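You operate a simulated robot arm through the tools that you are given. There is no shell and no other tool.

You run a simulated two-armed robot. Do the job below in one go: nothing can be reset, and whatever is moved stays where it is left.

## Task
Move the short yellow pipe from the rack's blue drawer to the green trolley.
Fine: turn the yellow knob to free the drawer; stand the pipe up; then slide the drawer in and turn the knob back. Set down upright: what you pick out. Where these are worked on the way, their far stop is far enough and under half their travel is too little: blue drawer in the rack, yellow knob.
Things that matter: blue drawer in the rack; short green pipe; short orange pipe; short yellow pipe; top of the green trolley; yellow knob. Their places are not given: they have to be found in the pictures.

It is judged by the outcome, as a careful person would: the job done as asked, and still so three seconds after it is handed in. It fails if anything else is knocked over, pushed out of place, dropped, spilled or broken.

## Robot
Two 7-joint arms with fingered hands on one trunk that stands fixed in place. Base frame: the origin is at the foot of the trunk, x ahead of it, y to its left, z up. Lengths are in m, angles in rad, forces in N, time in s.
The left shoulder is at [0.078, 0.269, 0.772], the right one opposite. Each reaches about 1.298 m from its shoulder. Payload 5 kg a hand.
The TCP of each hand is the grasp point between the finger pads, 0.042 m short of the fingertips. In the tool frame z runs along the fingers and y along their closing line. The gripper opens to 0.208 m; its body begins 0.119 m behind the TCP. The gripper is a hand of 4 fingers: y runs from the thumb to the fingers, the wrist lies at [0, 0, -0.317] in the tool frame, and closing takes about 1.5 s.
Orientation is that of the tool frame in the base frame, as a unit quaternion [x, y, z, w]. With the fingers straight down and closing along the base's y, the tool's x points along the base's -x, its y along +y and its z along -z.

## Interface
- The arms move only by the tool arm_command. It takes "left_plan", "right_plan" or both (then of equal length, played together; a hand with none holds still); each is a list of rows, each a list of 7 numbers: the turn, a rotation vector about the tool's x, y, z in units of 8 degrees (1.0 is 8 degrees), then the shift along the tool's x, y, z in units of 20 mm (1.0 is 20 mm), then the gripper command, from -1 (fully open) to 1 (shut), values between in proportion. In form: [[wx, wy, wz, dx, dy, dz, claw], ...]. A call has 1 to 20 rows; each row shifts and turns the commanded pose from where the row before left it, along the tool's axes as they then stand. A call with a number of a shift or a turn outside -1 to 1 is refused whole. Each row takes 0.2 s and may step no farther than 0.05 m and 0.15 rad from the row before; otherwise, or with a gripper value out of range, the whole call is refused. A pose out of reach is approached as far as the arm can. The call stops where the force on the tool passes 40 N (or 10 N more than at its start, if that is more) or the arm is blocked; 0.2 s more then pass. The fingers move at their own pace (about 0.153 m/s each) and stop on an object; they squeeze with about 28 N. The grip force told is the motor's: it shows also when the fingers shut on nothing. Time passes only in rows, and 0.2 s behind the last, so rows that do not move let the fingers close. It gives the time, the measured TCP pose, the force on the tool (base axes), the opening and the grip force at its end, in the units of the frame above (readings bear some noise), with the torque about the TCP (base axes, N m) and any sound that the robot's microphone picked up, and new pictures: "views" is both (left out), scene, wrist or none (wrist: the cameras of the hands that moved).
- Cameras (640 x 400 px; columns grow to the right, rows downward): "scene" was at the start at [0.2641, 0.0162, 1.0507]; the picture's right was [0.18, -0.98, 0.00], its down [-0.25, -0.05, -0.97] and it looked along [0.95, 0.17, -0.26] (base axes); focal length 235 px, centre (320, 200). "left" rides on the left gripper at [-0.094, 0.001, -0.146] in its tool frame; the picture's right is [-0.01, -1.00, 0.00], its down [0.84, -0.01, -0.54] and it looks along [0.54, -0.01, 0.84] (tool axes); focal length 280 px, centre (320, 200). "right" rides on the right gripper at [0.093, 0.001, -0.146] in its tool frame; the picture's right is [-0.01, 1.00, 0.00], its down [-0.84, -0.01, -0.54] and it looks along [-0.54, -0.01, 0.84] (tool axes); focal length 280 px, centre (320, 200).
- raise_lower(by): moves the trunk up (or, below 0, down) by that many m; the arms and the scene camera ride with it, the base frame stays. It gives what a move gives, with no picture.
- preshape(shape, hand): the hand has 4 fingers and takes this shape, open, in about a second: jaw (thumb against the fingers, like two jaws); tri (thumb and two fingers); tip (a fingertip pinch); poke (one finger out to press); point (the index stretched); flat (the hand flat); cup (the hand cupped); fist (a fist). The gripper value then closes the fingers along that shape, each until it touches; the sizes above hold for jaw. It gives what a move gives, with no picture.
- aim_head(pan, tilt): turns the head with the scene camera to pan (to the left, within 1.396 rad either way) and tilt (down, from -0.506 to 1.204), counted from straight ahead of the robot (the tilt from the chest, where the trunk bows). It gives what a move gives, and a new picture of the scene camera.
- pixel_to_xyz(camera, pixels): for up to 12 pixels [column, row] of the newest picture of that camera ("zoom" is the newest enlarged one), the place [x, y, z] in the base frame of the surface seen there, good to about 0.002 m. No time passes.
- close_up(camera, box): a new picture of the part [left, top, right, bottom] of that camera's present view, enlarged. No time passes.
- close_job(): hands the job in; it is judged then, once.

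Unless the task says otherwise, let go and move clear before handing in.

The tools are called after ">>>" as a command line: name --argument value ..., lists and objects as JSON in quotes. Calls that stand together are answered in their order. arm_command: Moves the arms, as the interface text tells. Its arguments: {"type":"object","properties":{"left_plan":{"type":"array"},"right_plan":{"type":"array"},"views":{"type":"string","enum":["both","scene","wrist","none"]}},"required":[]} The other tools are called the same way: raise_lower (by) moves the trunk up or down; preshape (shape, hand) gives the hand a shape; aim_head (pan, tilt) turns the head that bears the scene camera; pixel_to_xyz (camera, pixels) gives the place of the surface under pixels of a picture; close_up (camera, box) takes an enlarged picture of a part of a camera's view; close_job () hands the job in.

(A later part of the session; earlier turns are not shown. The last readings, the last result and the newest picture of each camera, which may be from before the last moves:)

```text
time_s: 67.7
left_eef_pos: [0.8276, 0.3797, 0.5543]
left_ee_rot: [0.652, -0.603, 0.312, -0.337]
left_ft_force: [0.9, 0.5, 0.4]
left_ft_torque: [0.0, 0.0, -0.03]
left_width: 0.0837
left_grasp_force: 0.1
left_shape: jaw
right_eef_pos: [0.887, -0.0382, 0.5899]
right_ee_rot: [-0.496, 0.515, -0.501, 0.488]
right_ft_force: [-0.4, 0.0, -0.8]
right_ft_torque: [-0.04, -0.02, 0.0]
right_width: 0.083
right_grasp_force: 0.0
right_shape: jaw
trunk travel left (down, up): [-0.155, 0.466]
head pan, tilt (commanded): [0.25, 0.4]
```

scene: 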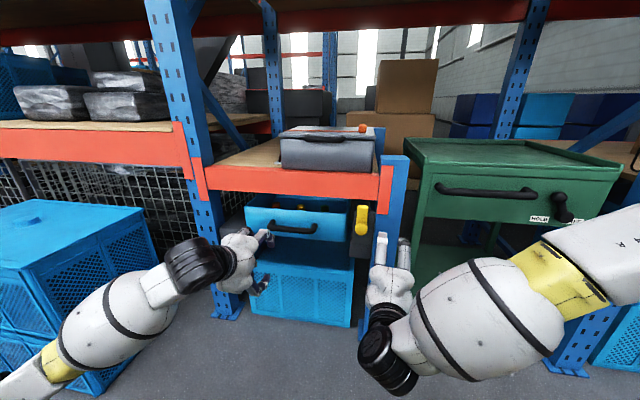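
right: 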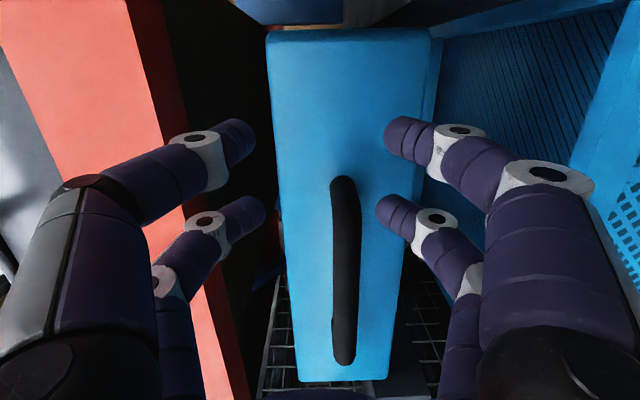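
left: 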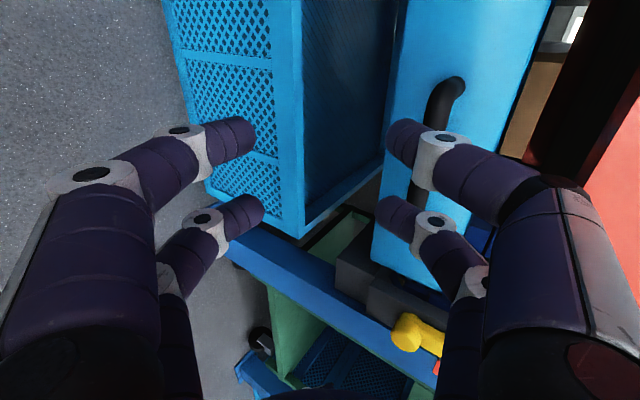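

The jaw now spans the bar's direction. With a 35° tilt the thumb would strike the drawer front, so I'll level the hand while moving slightly forward.

>>> arm_command --left_plan '[[0.875, 0, 0, 0, 0, 0.5, 0.2], [0.875, 0, 0, 0, 0, 0.5, 0.2], [0.875, 0, 0, 0, 0, 0.5, 0.2], [0.875, 0, 0, 0, 0, 0.5, 0.2], [0.875, 0, 0, 0, 0, 0.5, 0.2]]' --views "both"

```text
time_s: 68.8
left_eef_pos: [0.8352, 0.3803, 0.5494]
left_ee_rot: [0.629, -0.584, 0.349, -0.377]
left_ft_force: [-0.2, 0.0, 0.0]
left_ft_torque: [0.01, 0.0, 0.01]
left_width: 0.0834
left_grasp_force: 0.2
left_shape: jaw
left hand out of reach, approached as far as the arm can: row 2, 3, 4, 5
right_eef_pos: [0.8877, -0.0378, 0.5918]
right_ee_rot: [-0.496, 0.516, -0.5, 0.488]
right_ft_force: [-0.5, 0.4, 0.5]
right_ft_torque: [0.0, -0.04, 0.0]
right_width: 0.083
right_grasp_force: 0.0
right_shape: jaw
trunk travel left (down, up): [-0.155, 0.466]
head pan, tilt (commanded): [0.25, 0.4]
```

scene: 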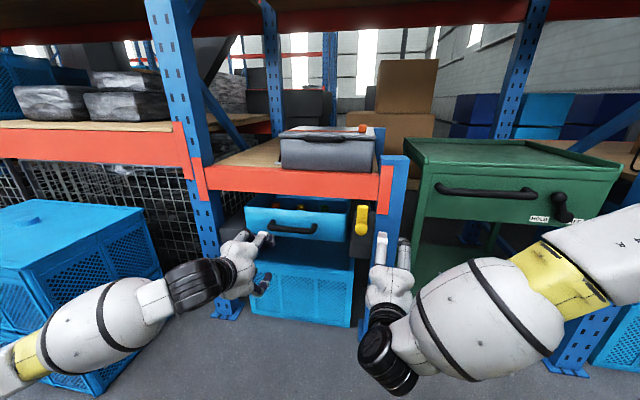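
left: 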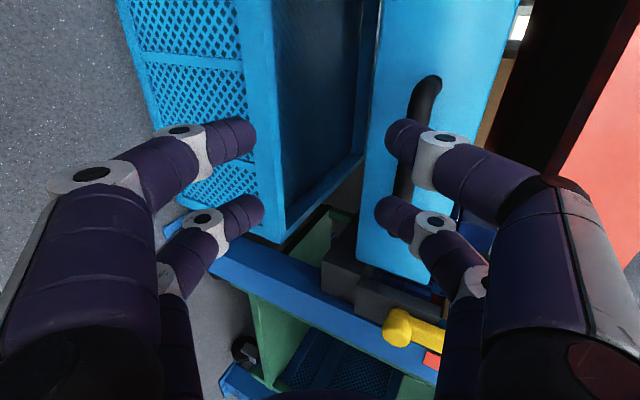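

The left wrist stopped at 28° of tilt. I'll carry the hand farther forward to about (0.925, 0.335, 0.595), where the arm is more stretched, and try levelling again.

>>> arm_command --left_plan '[[0, 0, 0, 0.516, -0.806, 0.548, 0.2], [0, 0, 0, 0.516, -0.806, 0.548, 0.2], [0, 0, 0, 0.516, -0.806, 0.548, 0.2], [0, 0, 0, 0.516, -0.806, 0.548, 0.2], [0, 0, 0, 0.516, -0.806, 0.548, 0.2], [0.6, 0, 0, 0, 0, 0, 0.2], [0.6, 0, 0, 0, 0, 0, 0.2], [0.6, 0, 0, 0, 0, 0, 0.2]]' --views "both"

```text
time_s: 70.7
left_eef_pos: [0.9257, 0.3373, 0.5942]
left_ee_rot: [0.613, -0.569, 0.373, -0.402]
left_ft_force: [0.5, 0.2, 0.5]
left_ft_torque: [0.0, 0.04, 0.06]
left_width: 0.0833
left_grasp_force: 0.0
left_shape: jaw
left hand out of reach, approached as far as the arm can: row 7, 8
right_eef_pos: [0.8877, -0.0373, 0.5913]
right_ee_rot: [-0.496, 0.516, -0.501, 0.488]
right_ft_force: [-0.3, -0.3, 0.0]
right_ft_torque: [0.01, 0.08, -0.03]
right_width: 0.0829
right_grasp_force: 0.0
right_shape: jaw
trunk travel left (down, up): [-0.155, 0.466]
head pan, tilt (commanded): [0.25, 0.4]
```

scene: 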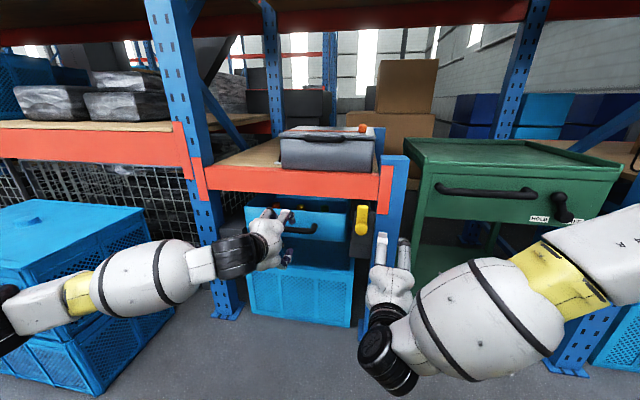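
left: 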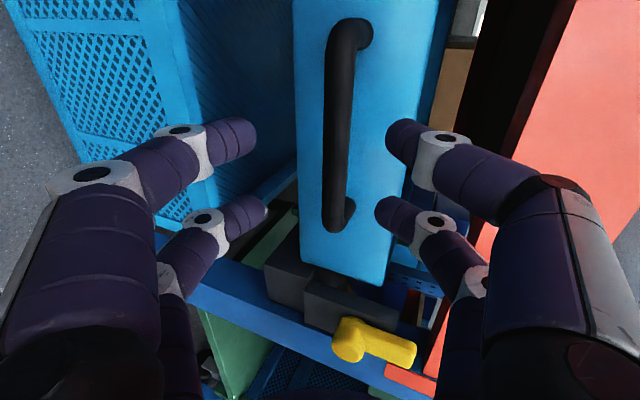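

The hand is now tilted 23.5°, and the handle is framed at (340,120) with the bar running down the picture. I'll measure the bar from here for a narrow grip near the fingertips.

>>> pixel_to_xyz --camera "left" --pixels '[[340, 120], [338, 80], [336, 170], [328, 120], [352, 120], [350, 30], [345, 215], [310, 120], [390, 120], [390, 50], [250, 130], [390, 145]]'

>>> close_up --camera "left" --box '[220, 0, 480, 240]'

```text
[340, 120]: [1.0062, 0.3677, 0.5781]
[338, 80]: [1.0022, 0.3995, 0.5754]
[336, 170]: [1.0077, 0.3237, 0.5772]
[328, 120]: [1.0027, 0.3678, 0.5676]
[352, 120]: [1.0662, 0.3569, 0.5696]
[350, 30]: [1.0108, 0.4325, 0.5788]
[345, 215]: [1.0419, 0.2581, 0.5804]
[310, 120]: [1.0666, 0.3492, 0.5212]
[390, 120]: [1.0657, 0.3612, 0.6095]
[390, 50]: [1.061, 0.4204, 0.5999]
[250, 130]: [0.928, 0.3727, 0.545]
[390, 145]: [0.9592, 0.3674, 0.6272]
```

```text
1.67 times, centred on (350, 120) of left
```

zoom: 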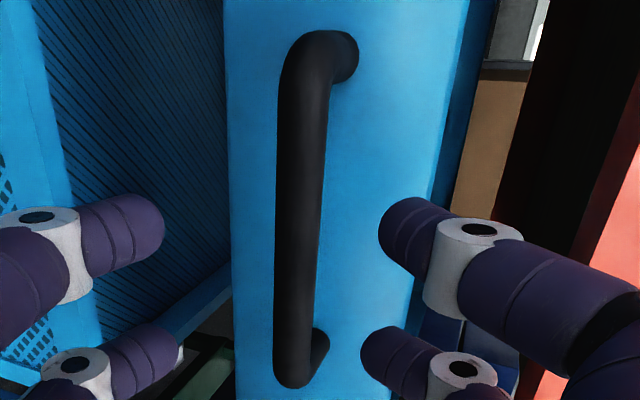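

The bar's axis is about (1.017, 0.570) with 38 mm behind it. I'll narrow the jaw to about 52 mm, line up and advance so the bar sits 15 mm beyond the grasp point.

>>> arm_command --left_plan '[[0, 0, 0, 0.18, -0.37, 0, 0.5], [0, 0, 0, 0.18, -0.37, 0, 0.5], [0, 0, 0, 0, 0, 0.6, 0.5], [0, 0, 0, 0, 0, 0.6, 0.5], [0, 0, 0, 0, 0, 0.6, 0.5], [0, 0, 0, 0, 0, 0.6, 0.5]]' --views "wrist"

```text
time_s: 72.0
left_eef_pos: [0.9767, 0.331, 0.589]
left_ee_rot: [0.612, -0.569, 0.374, -0.402]
left_ft_force: [-0.5, -0.1, 0.2]
left_ft_torque: [-0.02, 0.01, -0.05]
left_width: 0.0525
left_grasp_force: 0.1
left_shape: jaw
right_eef_pos: [0.8869, -0.0371, 0.5916]
right_ee_rot: [-0.496, 0.515, -0.5, 0.488]
right_ft_force: [-0.7, 0.5, -0.4]
right_ft_torque: [0.0, 0.03, 0.01]
right_width: 0.0833
right_grasp_force: 0.1
right_shape: jaw
trunk travel left (down, up): [-0.155, 0.466]
head pan, tilt (commanded): [0.25, 0.4]
```

left: 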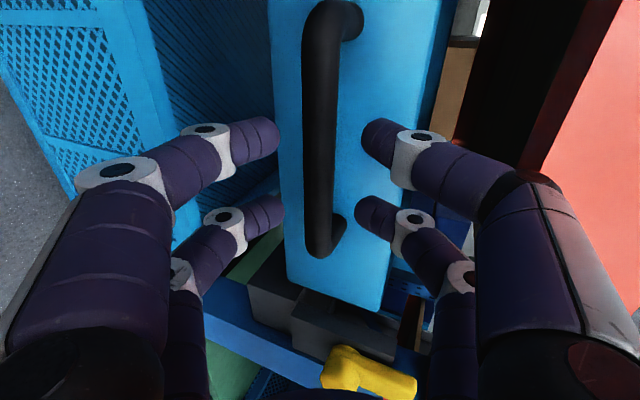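

The bar at column 322 is centred between the fingers. I'll advance the last 29 mm and close.

>>> arm_command --left_plan '[[0, 0, 0, 0, 0, 0.48, 0.5], [0, 0, 0, 0, 0, 0.48, 0.5], [0, 0, 0, 0, 0, 0.48, 0.5], [0, 0, 0, 0, 0, 0, 0.7], [0, 0, 0, 0, 0, 0, 0.9], [0, 0, 0, 0, 0, 0, 1], [0, 0, 0, 0, 0, 0, 1], [0, 0, 0, 0, 0, 0, 1]]' --views "both"

```text
time_s: 73.8
left_eef_pos: [1.0041, 0.3348, 0.5772]
left_ee_rot: [0.612, -0.569, 0.374, -0.402]
left_ft_force: [-1.9, -0.2, 1.3]
left_ft_torque: [0.01, 0.05, 0.1]
left_width: 0.0041
left_grasp_force: 28.1
left_shape: jaw
right_eef_pos: [0.8873, -0.0362, 0.5921]
right_ee_rot: [-0.495, 0.515, -0.501, 0.488]
right_ft_force: [0.2, 0.3, 0.0]
right_ft_torque: [0.01, -0.03, 0.0]
right_width: 0.0833
right_grasp_force: 0.1
right_shape: jaw
trunk travel left (down, up): [-0.155, 0.466]
head pan, tilt (commanded): [0.25, 0.4]
```

scene: 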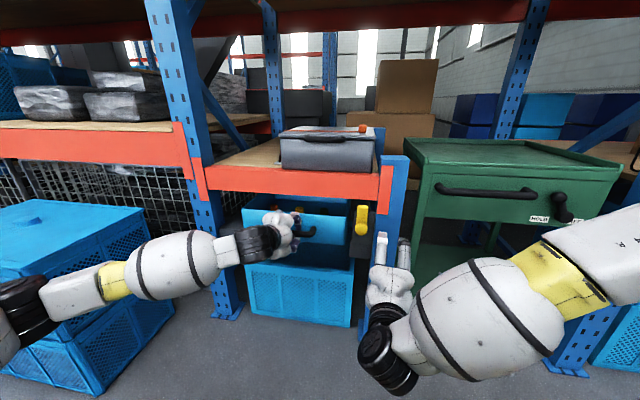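
left: 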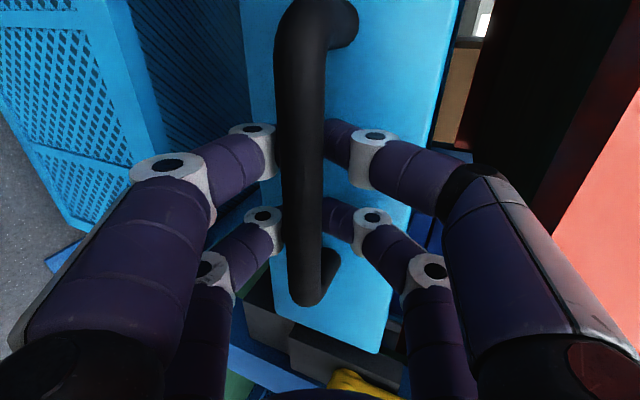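

The grip force is 28 N and the fingers pass either side of the bar, closing behind it. I'll pull gently 3 cm along the drawer's direction and check that it follows.

>>> arm_command --left_plan '[[0, 0, 0, 0, -0.2, -0.46, 1], [0, 0, 0, 0, -0.2, -0.46, 1], [0, 0, 0, 0, -0.2, -0.46, 1], [0, 0, 0, 0, 0, 0, 1]]' --views "both"

```text
time_s: 74.7
left_eef_pos: [0.9803, 0.332, 0.5848]
left_ee_rot: [0.616, -0.573, 0.367, -0.397]
left_ft_force: [-3.8, -2.3, -23.4]
left_ft_torque: [-0.23, -0.03, 0.0]
left_width: 0.0035
left_grasp_force: 27.7
left_shape: jaw
right_eef_pos: [0.8871, -0.0367, 0.5901]
right_ee_rot: [-0.496, 0.515, -0.5, 0.488]
right_ft_force: [0.4, 0.7, 1.2]
right_ft_torque: [0.02, 0.05, -0.01]
right_width: 0.0831
right_grasp_force: 0.1
right_shape: jaw
trunk travel left (down, up): [-0.155, 0.466]
head pan, tilt (commanded): [0.25, 0.4]
stopped in row 4 (left hand): the force on the tool passed its limit at 42 N (the readings are from after the stop); the commanded pose is now the measured one
```

scene: 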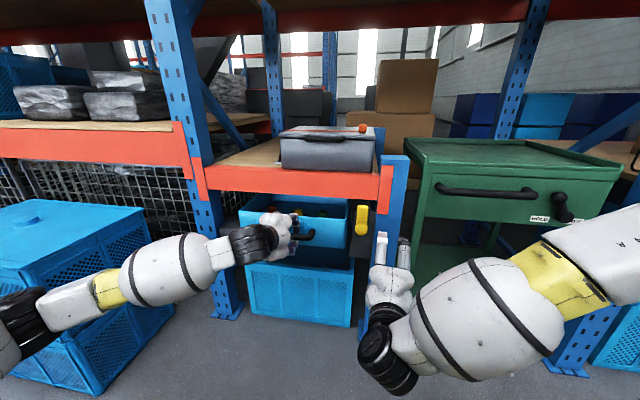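
left: 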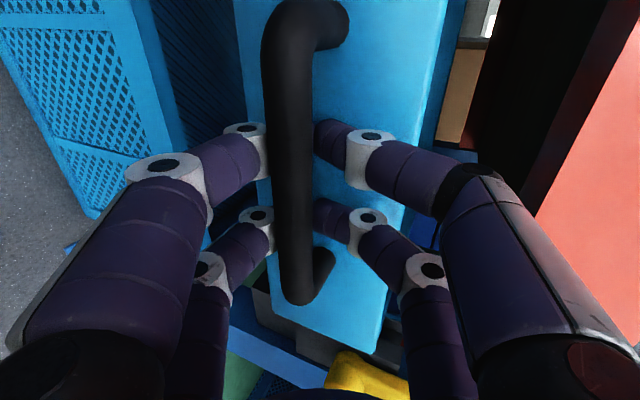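

The drawer follows (hand moved 24 mm), but I pulled upward too, giving -23 N in z. I'll come down 7 mm to relax and pull level, letting the hand tilt a little around the round bar as it comes back.

>>> arm_command --left_plan '[[0, 0, 0, 0, 0.33, 0.14, 1], [-0.08, 0, 0, 0, 0.312, -0.682, 1], [-0.08, 0, 0, 0, 0.312, -0.682, 1], [-0.08, 0, 0, 0, 0.315, -0.68, 1], [-0.08, 0, 0, 0, 0.317, -0.68, 1]]' --views "wrist"

```text
time_s: 75.9
left_eef_pos: [0.9211, 0.329, 0.5827]
left_ee_rot: [0.624, -0.579, 0.356, -0.385]
left_ft_force: [-0.2, 4.0, -12.8]
left_ft_torque: [-0.02, -0.12, 0.01]
left_width: 0.0033
left_grasp_force: 27.6
left_shape: jaw
right_eef_pos: [0.8881, -0.036, 0.5913]
right_ee_rot: [-0.496, 0.514, -0.5, 0.489]
right_ft_force: [0.8, -0.9, -0.3]
right_ft_torque: [0.0, -0.03, 0.0]
right_width: 0.083
right_grasp_force: 0.0
right_shape: jaw
trunk travel left (down, up): [-0.155, 0.466]
head pan, tilt (commanded): [0.25, 0.4]
```

left: 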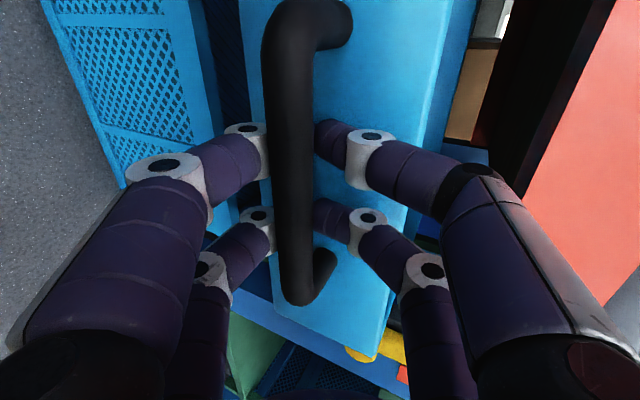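

The drawer is out about 8 cm and follows easily. I'll keep pulling another 12 cm, easing down 3 mm.

>>> arm_command --left_plan '[[-0.05, 0, 0, 0, 0.467, -0.6, 1], [-0.08, 0, 0, 0, 0.34, -0.67, 1], [-0.08, 0, 0, 0, 0.345, -0.667, 1], [-0.08, 0, 0, 0, 0.35, -0.665, 1], [-0.08, 0, 0, 0, 0.355, -0.662, 1], [-0.08, 0, 0, 0, 0.36, -0.66, 1], [-0.08, 0, 0, 0, 0.365, -0.657, 1], [-0.08, 0, 0, 0, 0.37, -0.655, 1]]' --views "both"

```text
time_s: 77.7
left_eef_pos: [0.8018, 0.3198, 0.581]
left_ee_rot: [0.639, -0.594, 0.331, -0.359]
left_ft_force: [-1.1, -0.9, -5.8]
left_ft_torque: [-0.04, -0.13, 0.08]
left_width: 0.0035
left_grasp_force: 27.7
left_shape: jaw
right_eef_pos: [0.8874, -0.0376, 0.5929]
right_ee_rot: [-0.496, 0.515, -0.501, 0.488]
right_ft_force: [-0.5, -0.5, -0.7]
right_ft_torque: [0.03, -0.02, -0.04]
right_width: 0.083
right_grasp_force: 0.1
right_shape: jaw
trunk travel left (down, up): [-0.155, 0.466]
head pan, tilt (commanded): [0.25, 0.4]
```

scene: 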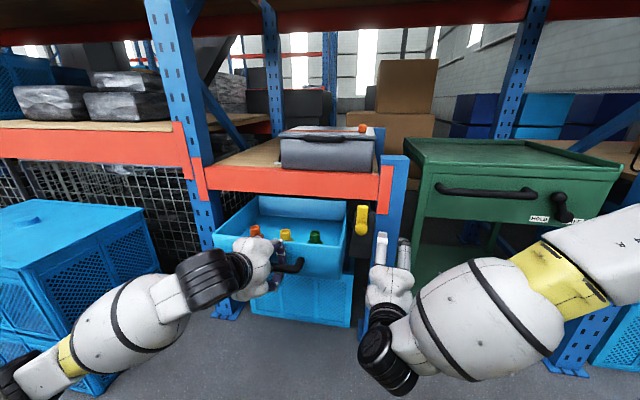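
left: 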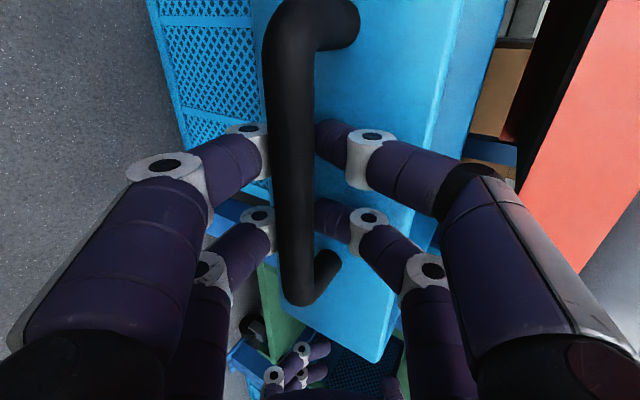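

The drawer is out 20 cm and the three pipes show at (256,232), (286,237) and (315,238). I'll measure them and the drawer before deciding how much farther to pull.

>>> close_up --camera "scene" --box '[200, 180, 380, 290]'

>>> pixel_to_xyz --camera "scene" --pixels '[[286, 236], [283, 230], [287, 243], [316, 238], [316, 231], [255, 230], [300, 210], [280, 205], [335, 235], [320, 250], [240, 215], [340, 210]]'

```text
3.56 times, centred on (290, 235) of scene
```

zoom: 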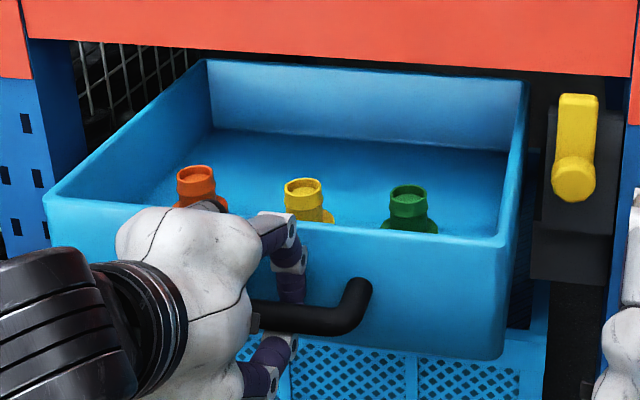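

```text
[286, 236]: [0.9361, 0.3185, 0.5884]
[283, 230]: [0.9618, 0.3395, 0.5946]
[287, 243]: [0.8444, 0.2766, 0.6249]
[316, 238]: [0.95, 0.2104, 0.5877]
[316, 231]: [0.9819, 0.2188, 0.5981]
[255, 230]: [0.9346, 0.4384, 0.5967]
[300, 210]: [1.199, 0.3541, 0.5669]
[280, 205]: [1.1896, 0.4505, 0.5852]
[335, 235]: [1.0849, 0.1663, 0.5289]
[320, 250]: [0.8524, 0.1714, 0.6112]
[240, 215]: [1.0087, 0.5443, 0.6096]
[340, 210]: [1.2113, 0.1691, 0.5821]
```

I'll look closer at the pipes' shapes, because each seems to have a wider lower part.

>>> close_up --camera "scene" --box '[240, 215, 340, 265]'

>>> pixel_to_xyz --camera "zoom" --pixels '[[290, 100], [290, 85], [265, 90], [318, 90], [290, 120], [300, 140], [325, 145], [278, 143], [490, 115], [490, 100], [490, 140], [470, 158]]'

```text
6.40 times, centred on (290, 240) of scene
```

zoom: 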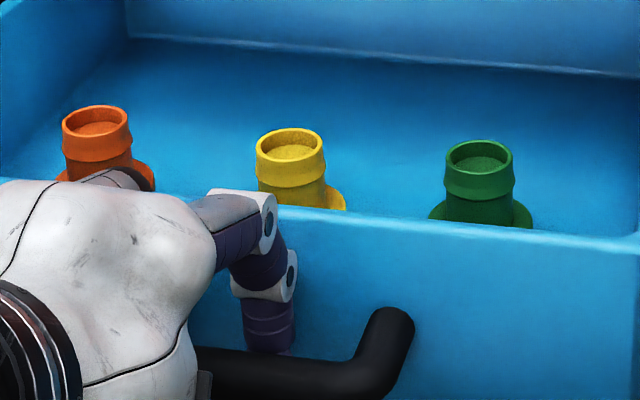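

```text
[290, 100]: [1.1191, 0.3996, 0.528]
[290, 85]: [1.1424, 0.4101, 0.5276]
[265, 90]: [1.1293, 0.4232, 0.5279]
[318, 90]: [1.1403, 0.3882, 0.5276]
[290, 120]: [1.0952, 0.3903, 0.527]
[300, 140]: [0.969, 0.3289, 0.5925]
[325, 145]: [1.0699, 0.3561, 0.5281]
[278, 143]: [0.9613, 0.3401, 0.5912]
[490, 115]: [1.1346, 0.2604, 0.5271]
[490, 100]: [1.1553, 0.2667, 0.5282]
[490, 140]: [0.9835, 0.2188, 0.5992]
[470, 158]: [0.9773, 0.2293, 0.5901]
```

The pipes stand upright on wider flanges, with tops at about z 0.60 and the drawer floor at 0.528. I'll pull another 7.5 cm so the hand clears the overhead beam.

>>> arm_command --left_plan '[[-0.12, 0, 0, 0, 0.4, -0.635, 1], [-0.12, 0, 0, 0, 0.405, -0.632, 1], [-0.12, 0, 0, 0, 0.412, -0.627, 1], [-0.12, 0, 0, 0, 0.42, -0.622, 1], [-0.12, 0, 0, 0, 0.427, -0.617, 1]]' --views "both"

```text
time_s: 78.9
left_eef_pos: [0.7284, 0.3152, 0.5807]
left_ee_rot: [0.655, -0.607, 0.306, -0.332]
left_ft_force: [26.1, 2.7, -20.0]
left_ft_torque: [-0.2, -0.71, -0.34]
left_width: 0.0028
left_grasp_force: 27.7
left_shape: jaw
right_eef_pos: [0.888, -0.0378, 0.5904]
right_ee_rot: [-0.496, 0.516, -0.499, 0.488]
right_ft_force: [0.9, 0.8, -0.1]
right_ft_torque: [0.0, -0.02, -0.01]
right_width: 0.0831
right_grasp_force: 0.0
right_shape: jaw
trunk travel left (down, up): [-0.155, 0.466]
head pan, tilt (commanded): [0.25, 0.4]
```

scene: 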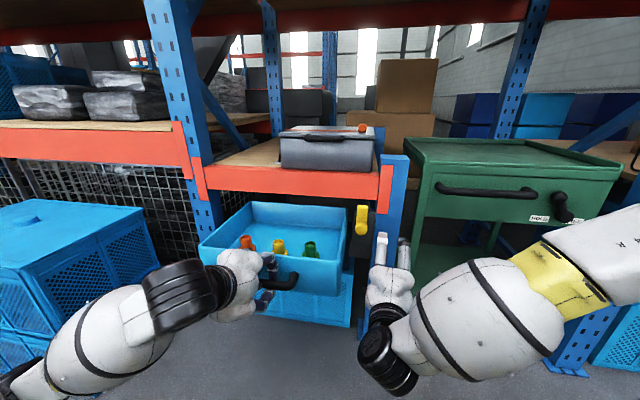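
left: 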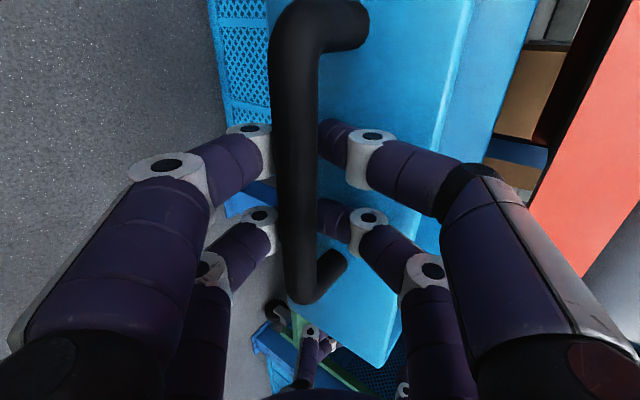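

The pull met the drawer's end stop (+26 N at 27.5 cm out), so the drawer is fully open. I'll release the handle, back the left hand out along its fingers and move it left out of the way.

>>> arm_command --left_plan '[[0, 0, 0, 0, 0, 0.1, 0.7], [0, 0, 0, 0, 0, 0, 0.5], [0, 0, 0, 0, 0, 0, 0.5], [0, 0, 0, 0, 0, 0, 0.5], [0, 0, 0, 0, 0, -0.5, 0.5], [0, 0, 0, 0, 0, -0.5, 0.5], [0, 0, 0, 0, 0, -1, 0.5], [0, 0, 0, 0, 0, -1, 0.5], [0, 0, 0, 0, 0, -1, 0.5], [0, 0, 0, 0, 0, -1, 0.5]]' --views "both"

```text
time_s: 81.1
left_eef_pos: [0.695, 0.2965, 0.6466]
left_ee_rot: [0.654, -0.608, 0.305, -0.331]
left_ft_force: [-0.3, 0.7, 0.3]
left_ft_torque: [0.03, -0.02, -0.01]
left_width: 0.0516
left_grasp_force: 0.0
left_shape: jaw
left hand out of reach, approached as far as the arm can: row 7, 8, 9, 10
right_eef_pos: [0.8865, -0.0377, 0.5916]
right_ee_rot: [-0.495, 0.515, -0.501, 0.489]
right_ft_force: [-0.3, 0.1, 0.1]
right_ft_torque: [0.0, 0.02, -0.03]
right_width: 0.0831
right_grasp_force: 0.0
right_shape: jaw
trunk travel left (down, up): [-0.155, 0.466]
head pan, tilt (commanded): [0.25, 0.4]
```

scene: 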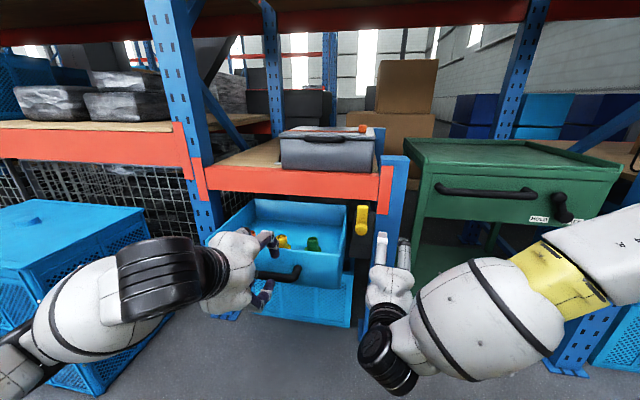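
left: 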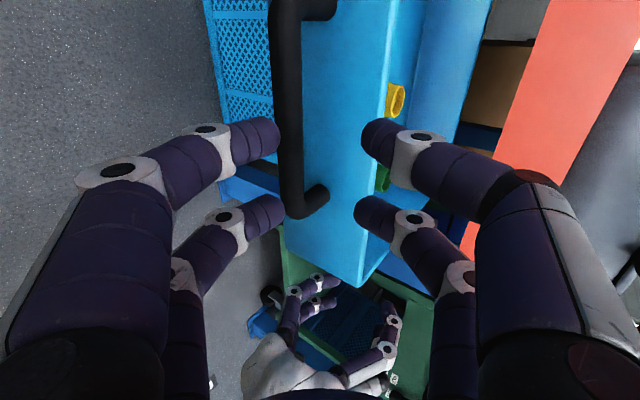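

The left hand is free of the handle (zero force), though its retreat was limited by reach. I'll lift it 6 cm, then let it tilt down and slide left, clear of the drawer.

>>> arm_command --left_plan '[[-0.3, 0, 0, 0, -0.8, -0.5, 0.5], [-0.3, 0, 0, 0, -0.8, -0.5, 0.5], [-0.3, 0, 0, 0, -0.8, -0.5, 0.5], [-0.3, 0, 0, 0, -0.7, -0.7, 0.5], [-0.8, 0, 0, -0.8, -0.3, -0.5, 0.5], [-0.8, 0, 0, -0.8, -0.3, -0.5, 0.5], [-0.8, 0, 0, -0.8, -0.3, -0.5, 0.5], [0, 0, 0, -1, 0, -0.5, 0.5], [0, 0, 0, -1, 0, -0.5, 0.5], [0, 0, 0, -1, 0, -0.5, 0.5], [0, 0, 0, -1, 0, -0.5, 0.5], [0, 0, 0, -1, 0, -0.5, 0.5]]' --views "both"

```text
time_s: 83.7
left_eef_pos: [0.6631, 0.4441, 0.8031]
left_ee_rot: [0.716, -0.664, 0.146, -0.159]
left_ft_force: [-0.3, -0.5, 0.1]
left_ft_torque: [0.06, 0.0, 0.03]
left_width: 0.0518
left_grasp_force: 0.0
left_shape: jaw
right_eef_pos: [0.8885, -0.0377, 0.5921]
right_ee_rot: [-0.494, 0.515, -0.501, 0.489]
right_ft_force: [-0.7, -0.1, 0.6]
right_ft_torque: [0.01, 0.01, -0.04]
right_width: 0.0833
right_grasp_force: 0.1
right_shape: jaw
trunk travel left (down, up): [-0.155, 0.466]
head pan, tilt (commanded): [0.25, 0.4]
```

scene: 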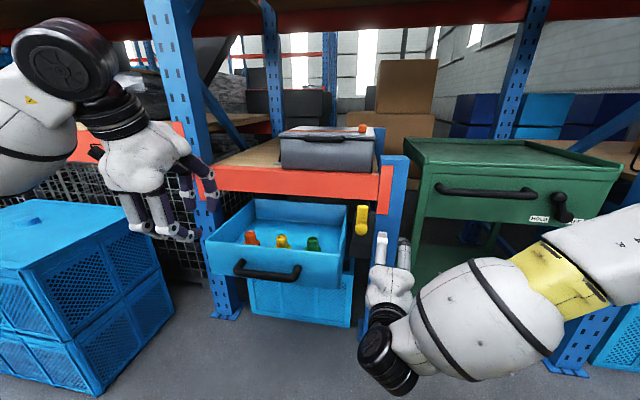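
left: 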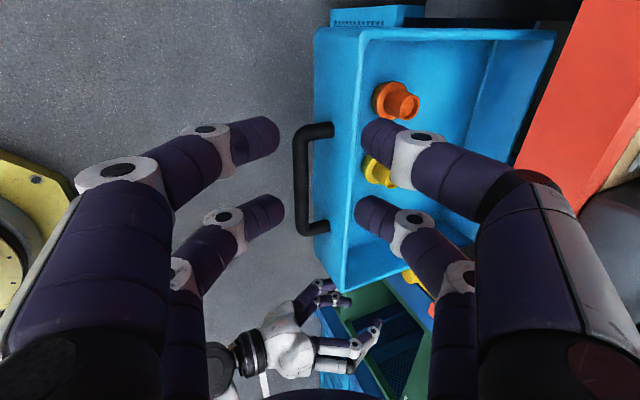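

The drawer stands open with all three pipes still upright: orange (251,238), yellow (283,241) and green (313,243). I'll zoom and measure the yellow pipe.

>>> close_up --camera "scene" --box '[230, 215, 330, 270]'

>>> pixel_to_xyz --camera "zoom" --pixels '[[335, 140], [335, 165], [335, 185], [308, 150], [362, 150], [335, 200], [310, 215], [370, 218], [150, 150], [525, 165], [340, 232], [335, 155]]'

>>> close_up --camera "left" --box '[300, 60, 480, 240]'

>>> pixel_to_xyz --camera "left" --pixels '[[378, 170], [398, 102], [385, 100], [412, 102], [372, 165], [385, 180], [330, 60], [420, 275], [350, 200], [340, 130], [415, 60], [520, 60]]'

```text
6.40 times, centred on (280, 242) of scene
```

zoom: 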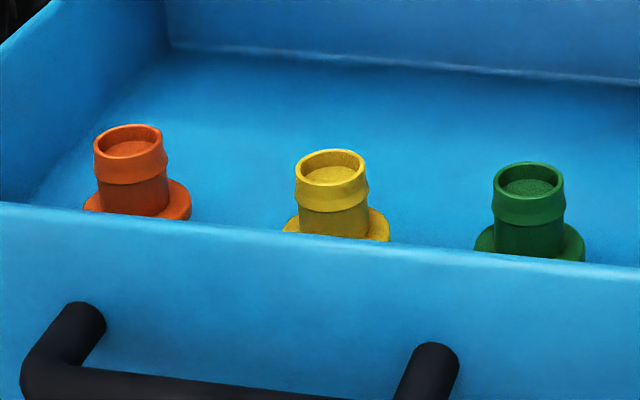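

```text
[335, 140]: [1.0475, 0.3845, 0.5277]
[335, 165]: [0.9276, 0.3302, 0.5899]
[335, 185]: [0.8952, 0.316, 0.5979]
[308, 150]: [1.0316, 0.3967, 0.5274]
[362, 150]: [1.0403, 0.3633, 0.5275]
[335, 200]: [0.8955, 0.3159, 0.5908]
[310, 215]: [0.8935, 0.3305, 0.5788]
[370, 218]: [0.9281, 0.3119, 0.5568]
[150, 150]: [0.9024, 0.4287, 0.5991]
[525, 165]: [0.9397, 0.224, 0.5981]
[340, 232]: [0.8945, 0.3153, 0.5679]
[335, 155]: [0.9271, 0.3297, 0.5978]
```

```text
2.22 times, centred on (390, 150) of left
```

zoom: 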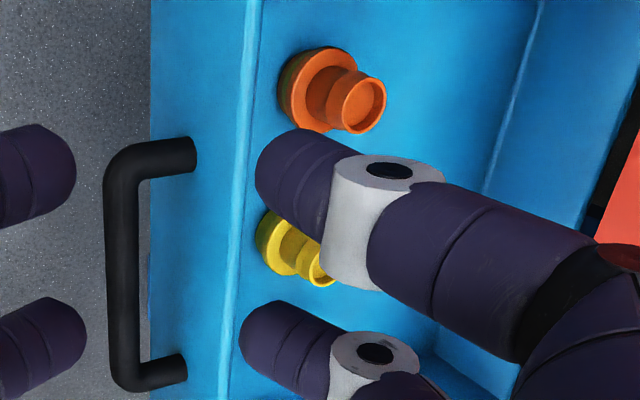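

```text
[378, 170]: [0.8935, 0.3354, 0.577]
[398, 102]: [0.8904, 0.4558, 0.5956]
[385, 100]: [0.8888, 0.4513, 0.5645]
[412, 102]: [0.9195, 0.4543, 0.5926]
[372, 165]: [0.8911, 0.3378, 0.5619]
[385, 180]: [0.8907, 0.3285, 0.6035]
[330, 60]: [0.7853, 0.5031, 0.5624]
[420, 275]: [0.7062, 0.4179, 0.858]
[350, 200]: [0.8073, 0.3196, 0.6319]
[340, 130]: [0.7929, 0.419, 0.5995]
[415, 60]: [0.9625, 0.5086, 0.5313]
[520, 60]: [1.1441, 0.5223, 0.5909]
```

The yellow pipe's axis is at about (0.912, 0.324). Its top is at z≈0.605, and the flange (Ø≈51 mm) spans z 0.528–0.557. The flange suits a four-finger grip, so I'll raise the right hand and turn it back to fingers-down.

>>> arm_command --right_plan '[[0, 0, 0, 0, -1, -0.4, 0.2], [0, 0, 0, 0, -1, -0.4, 0.2], [0, 0, 0, 0, -1, -0.4, 0.2], [0, 0, 0, 0, -1, -0.4, 0.2], [0, 0, 0, 0, -1, -0.4, 0.2], [0, 0, 0, 0, -1, -0.4, 0.2], [0, 0, 0, 0, -1, -0.4, 0.2], [0, 0, 0, 0, -1, -0.4, 0.2], [-0.59, 0.535, 0.542, 0, 0, 0, 0.2], [-0.59, 0.535, 0.542, 0, 0, 0, 0.2], [-0.59, 0.535, 0.542, 0, 0, 0, 0.2], [-0.59, 0.535, 0.542, 0, 0, 0, 0.2], [-0.59, 0.535, 0.542, 0, 0, 0, 0.2], [-0.59, 0.535, 0.542, 0, 0, 0, 0.2], [-0.59, 0.535, 0.542, 0, 0, 0, 0.2]]' --views "scene"

```text
time_s: 86.9
left_eef_pos: [0.6646, 0.4438, 0.8029]
left_ee_rot: [0.716, -0.664, 0.145, -0.159]
left_ft_force: [0.7, -0.8, -0.7]
left_ft_torque: [0.01, -0.03, 0.0]
left_width: 0.0518
left_grasp_force: 0.1
left_shape: jaw
right_eef_pos: [0.8248, -0.0359, 0.7531]
right_ee_rot: [-0.32, 0.848, -0.303, 0.295]
right_ft_force: [0.0, -1.2, 0.1]
right_ft_torque: [0.0, 0.02, 0.03]
right_width: 0.083
right_grasp_force: 0.0
right_shape: jaw
trunk travel left (down, up): [-0.155, 0.466]
head pan, tilt (commanded): [0.25, 0.4]
```

scene: 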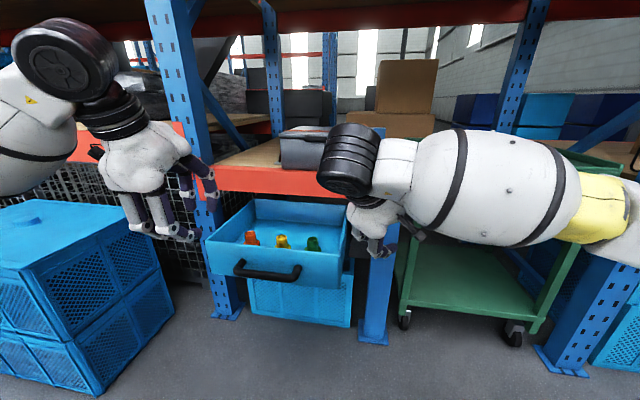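

The turn is going smoothly. I'll finish it and shift the left hand 10 cm farther left to clear the space over the drawer.

>>> arm_command --right_plan '[[-0.59, 0.535, 0.542, 0, 0, 0, 0.2], [-0.59, 0.535, 0.542, 0, 0, 0, 0.2], [-0.59, 0.535, 0.542, 0, 0, 0, 0.2], [-0.59, 0.535, 0.542, 0, 0, 0, 0.2], [-0.59, 0.535, 0.542, 0, 0, 0, 0.2], [-0.59, 0.535, 0.542, 0, 0, 0, 0.2], [-0.59, 0.535, 0.542, 0, 0, 0, 0.2], [-0.59, 0.535, 0.542, 0, 0, 0, 0.2]]' --left_plan '[[0, 0, 0, -0.7, 0, 0, 0.5], [0, 0, 0, -0.7, 0, 0, 0.5], [0, 0, 0, -0.7, 0, 0, 0.5], [0, 0, 0, -0.7, 0, 0, 0.5], [0, 0, 0, -0.7, 0, 0, 0.5], [0, 0, 0, -0.7, 0, 0, 0.5], [0, 0, 0, -0.7, 0, 0, 0.5], [0, 0, 0, -0.7, 0, 0, 0.5]]' --views "both"

```text
time_s: 88.7
left_eef_pos: [0.6547, 0.5554, 0.802]
left_ee_rot: [0.716, -0.664, 0.145, -0.159]
left_ft_force: [-0.2, -0.6, 0.1]
left_ft_torque: [0.04, 0.01, 0.05]
left_width: 0.0518
left_grasp_force: 0.0
left_shape: jaw
right_eef_pos: [0.8271, -0.0376, 0.7533]
right_ee_rot: [-0.037, 0.999, 0.001, -0.001]
right_ft_force: [-0.9, 0.7, -0.3]
right_ft_torque: [0.0, -0.03, 0.0]
right_width: 0.083
right_grasp_force: 0.1
right_shape: jaw
trunk travel left (down, up): [-0.155, 0.466]
head pan, tilt (commanded): [0.25, 0.4]
```

scene: 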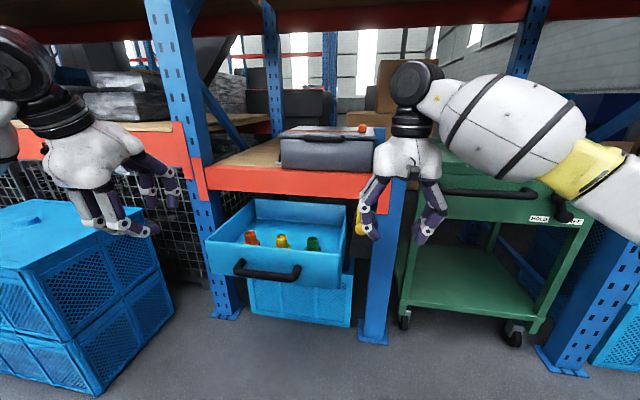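
right: 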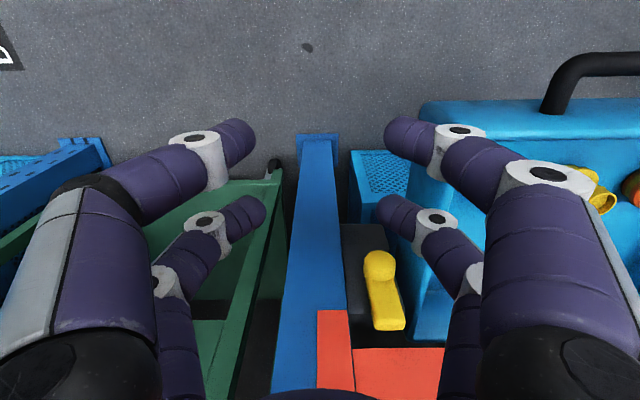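
left: 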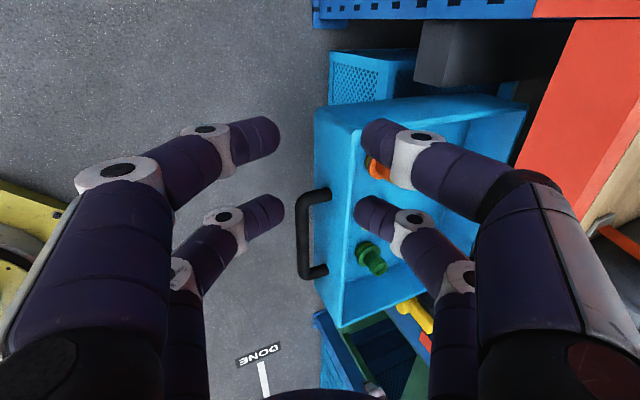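

The right hand points straight down at (0.827, -0.038, 0.753). I'll carry it sideways to above the yellow pipe, about (0.910, 0.324), staying at this height.

>>> arm_command --right_plan '[[0, 0, 0, -0.288, 0.934, 0, 0.327], [0, 0, 0, -0.288, 0.934, 0, 0.327], [0, 0, 0, -0.288, 0.934, 0, 0.327], [0, 0, 0, -0.288, 0.934, 0, 0.327], [0, 0, 0, -0.288, 0.934, 0, 0.327], [0, 0, 0, -0.288, 0.934, 0, 0.327], [0, 0, 0, -0.288, 0.934, 0, 0.327], [0, 0, 0, -0.288, 0.934, 0, 0.327], [0, 0, 0, -0.288, 0.934, 0, 0.327], [0, 0, 0, -0.288, 0.934, 0, 0.327], [0, 0, 0, -0.288, 0.934, 0, 0.327], [0, 0, 0, -0.288, 0.934, 0, 0.327], [0, 0, 0, -0.288, 0.934, 0, 0.327], [0, 0, 0, -0.288, 0.934, 0, 0.327], [0, 0, 0, -0.288, 0.934, 0, 0.327], [0, 0, 0, -0.288, 0.934, 0, 0.327], [0, 0, 0, -0.288, 0.934, 0, 0.327], [0, 0, 0, -0.288, 0.934, 0, 0.327], [0, 0, 0, -0.288, 0.934, 0, 0.327]]' --views "both"

```text
time_s: 91.0
left_eef_pos: [0.6556, 0.5547, 0.8009]
left_ee_rot: [0.716, -0.665, 0.146, -0.158]
left_ft_force: [0.7, -1.6, -0.2]
left_ft_torque: [0.06, -0.03, -0.01]
left_width: 0.052
left_grasp_force: 0.0
left_shape: jaw
right_eef_pos: [0.9324, 0.0259, 0.763]
right_ee_rot: [0.036, 0.999, 0.024, -0.005]
right_ft_force: [0.0, 1.6, 0.5]
right_ft_torque: [-0.05, 0.01, -0.01]
right_width: 0.0701
right_grasp_force: 0.1
right_shape: jaw
right hand out of reach, approached as far as the arm can: row 10, 11
trunk travel left (down, up): [-0.155, 0.466]
head pan, tilt (commanded): [0.25, 0.4]
stopped in row 11 (right hand): the arm was blocked; the commanded pose is now the measured one
```

scene: 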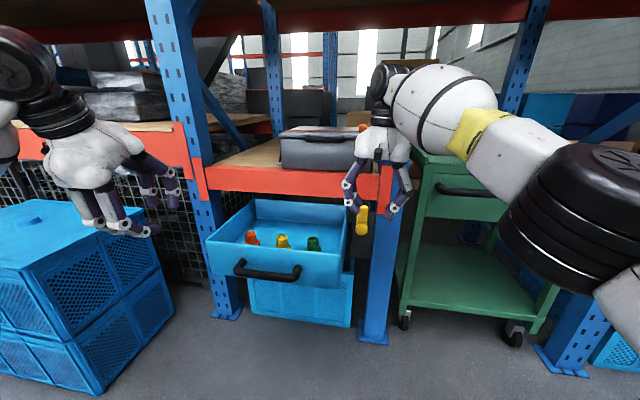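
right: 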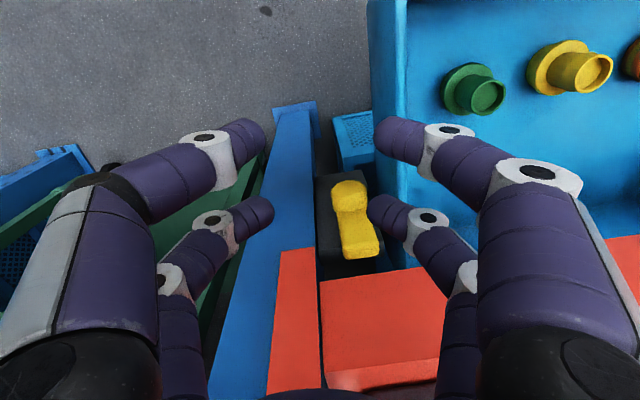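

Going left with this yaw ran into the wrist's roll limit at y≈0.03; nothing was touched. Yawing the hand by about -76° takes it away from that limit. I'll back off, yaw and check.

>>> arm_command --right_plan '[[0, 0, 0, 1, -0.5, -0.3, 0.327], [0, 0, 0, 1, -0.5, -0.3, 0.327], [0, 0, 0, 1, -0.5, -0.3, 0.327], [0, 0, 0, 1, -0.5, -0.3, 0.327], [0, 0, -0.95, 0, 0, 0, 0.327], [0, 0, -0.95, 0, 0, 0, 0.327], [0, 0, -0.95, 0, 0, 0, 0.327], [0, 0, -0.95, 0, 0, 0, 0.327], [0, 0, -0.95, 0, 0, 0, 0.327], [0, 0, -0.95, 0, 0, 0, 0.327], [0, 0, -0.95, 0, 0, 0, 0.327], [0, 0, -0.95, 0, 0, 0, 0.327], [0, 0, -0.95, 0, 0, 0, 0.327], [0, 0, -0.95, 0, 0, 0, 0.327]]' --views "both"

```text
time_s: 94.0
left_eef_pos: [0.6552, 0.5557, 0.8026]
left_ee_rot: [0.715, -0.665, 0.145, -0.16]
left_ft_force: [0.0, -0.2, 0.1]
left_ft_torque: [-0.02, 0.01, 0.0]
left_width: 0.0519
left_grasp_force: 0.0
left_shape: jaw
right_eef_pos: [0.8486, -0.0059, 0.7855]
right_ee_rot: [-0.589, 0.808, 0.019, 0.01]
right_ft_force: [-0.4, -0.6, -0.2]
right_ft_torque: [0.01, 0.01, -0.01]
right_width: 0.0698
right_grasp_force: 0.1
right_shape: jaw
trunk travel left (down, up): [-0.155, 0.466]
head pan, tilt (commanded): [0.25, 0.4]
```

scene: 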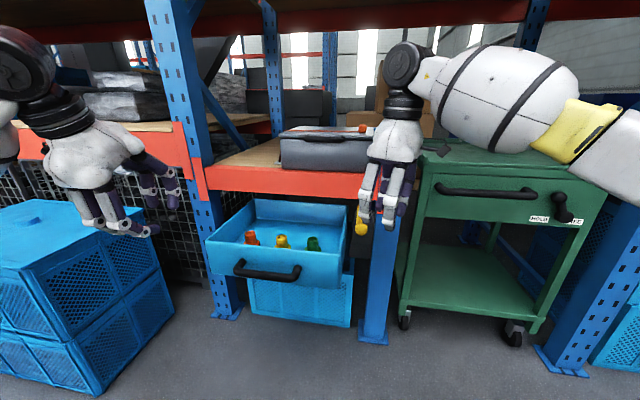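
right: 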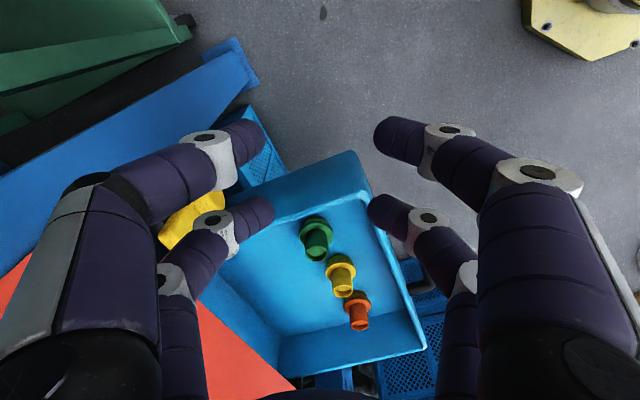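

The yaw worked and the drawer with the three pipes is in view between the fingers. I'll straighten the small 2.4° tilt and move toward the yellow pipe, halfway first.

>>> arm_command --right_plan '[[0.134, 0.277, 0, -0.926, 0.116, 0.071, 0.327], [0, 0, 0, -0.926, 0.116, 0.071, 0.327], [0, 0, 0, -0.926, 0.116, 0.071, 0.327], [0, 0, 0, -0.926, 0.116, 0.071, 0.327], [0, 0, 0, -0.926, 0.116, 0.071, 0.327], [0, 0, 0, -0.926, 0.116, 0.071, 0.327], [0, 0, 0, -0.926, 0.116, 0.071, 0.327], [0, 0, 0, -0.926, 0.116, 0.071, 0.327], [0, 0, 0, -0.926, 0.116, 0.071, 0.327], [0, 0, 0, -0.926, 0.116, 0.071, 0.327]]' --views "both"

```text
time_s: 95.9
left_eef_pos: [0.6559, 0.5549, 0.8011]
left_ee_rot: [0.716, -0.664, 0.146, -0.158]
left_ft_force: [-0.5, -0.8, -0.7]
left_ft_torque: [0.08, -0.02, 0.05]
left_width: 0.0519
left_grasp_force: 0.0
left_shape: jaw
right_eef_pos: [0.9226, 0.0297, 0.79]
right_ee_rot: [-0.535, 0.844, 0.023, 0.014]
right_ft_force: [-0.1, 0.1, -1.0]
right_ft_torque: [-0.01, -0.01, -0.03]
right_width: 0.07
right_grasp_force: 0.0
right_shape: jaw
right hand out of reach, approached as far as the arm can: row 8, 9
trunk travel left (down, up): [-0.155, 0.466]
head pan, tilt (commanded): [0.25, 0.4]
stopped in row 9 (right hand): the arm was blocked; the commanded pose is now the measured one
```

scene: 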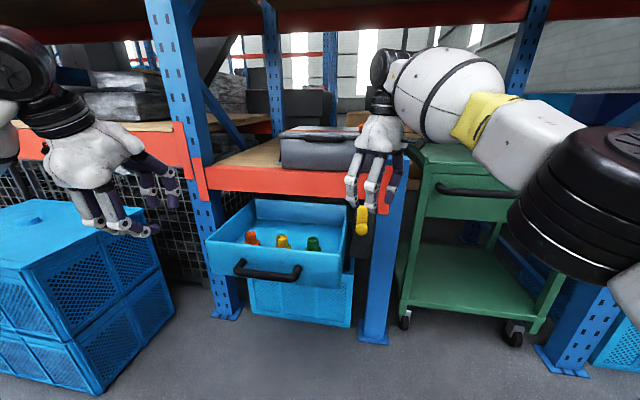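
right: 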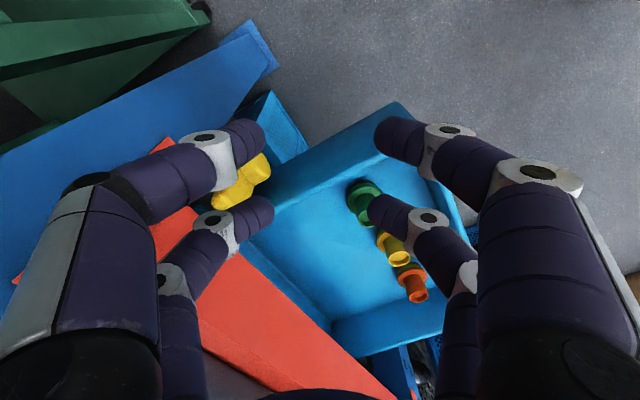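

The stop is plain reach: at (0.92, 0.03, 0.79) the wrist is about 0.96 m from the shoulder, its limit. A vertical grip on the yellow pipe is too far for the right arm. Tilting the hand 30° toward the shoulder brings the wrist in, so I'll back off and take that orientation.

>>> arm_command --right_plan '[[0, 0, 0, 0.047, 0.945, -0.05, 0.327], [0, 0, 0, 0.047, 0.945, -0.05, 0.327], [0, 0, 0, 0.047, 0.945, -0.05, 0.327], [0, 0, 0, 0.047, 0.945, -0.05, 0.327], [0, 0, 0, 0.047, 0.945, -0.05, 0.327], [0, 0, 0, 0.047, 0.945, -0.05, 0.327], [0, 0, 0, 0.047, 0.945, -0.05, 0.327], [0.201, -0.561, 0.585, 0, 0, 0, 0.327], [0.201, -0.561, 0.585, 0, 0, 0, 0.327], [0.201, -0.561, 0.585, 0, 0, 0, 0.327], [0.201, -0.561, 0.585, 0, 0, 0, 0.327], [0.201, -0.561, 0.585, 0, 0, 0, 0.327], [0.201, -0.561, 0.585, 0, 0, 0, 0.327], [0, 0, 0, 0, 0, 0, 0.327]]' --views "both"

```text
time_s: 98.9
left_eef_pos: [0.6556, 0.5547, 0.8023]
left_ee_rot: [0.715, -0.665, 0.146, -0.158]
left_ft_force: [0.2, 0.5, 0.1]
left_ft_torque: [0.01, -0.01, -0.02]
left_width: 0.052
left_grasp_force: 0.1
left_shape: jaw
right_eef_pos: [0.7985, 0.084, 0.8017]
right_ee_rot: [-0.295, 0.92, 0.078, 0.247]
right_ft_force: [-0.3, -0.6, -0.7]
right_ft_torque: [0.03, 0.0, 0.02]
right_width: 0.0701
right_grasp_force: 0.0
right_shape: jaw
trunk travel left (down, up): [-0.155, 0.466]
head pan, tilt (commanded): [0.25, 0.4]
```

scene: 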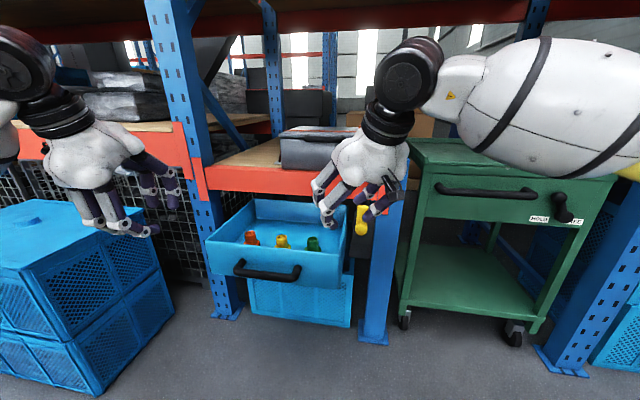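
right: 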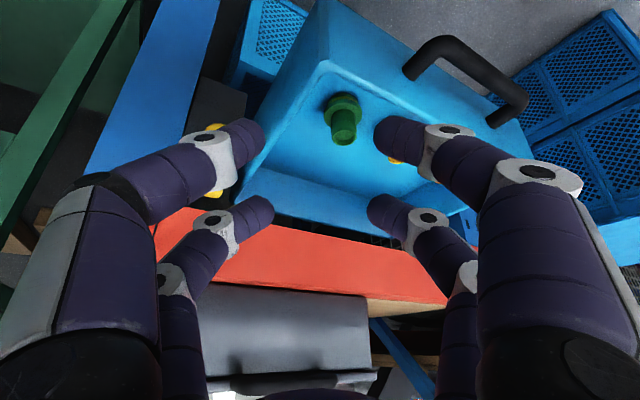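

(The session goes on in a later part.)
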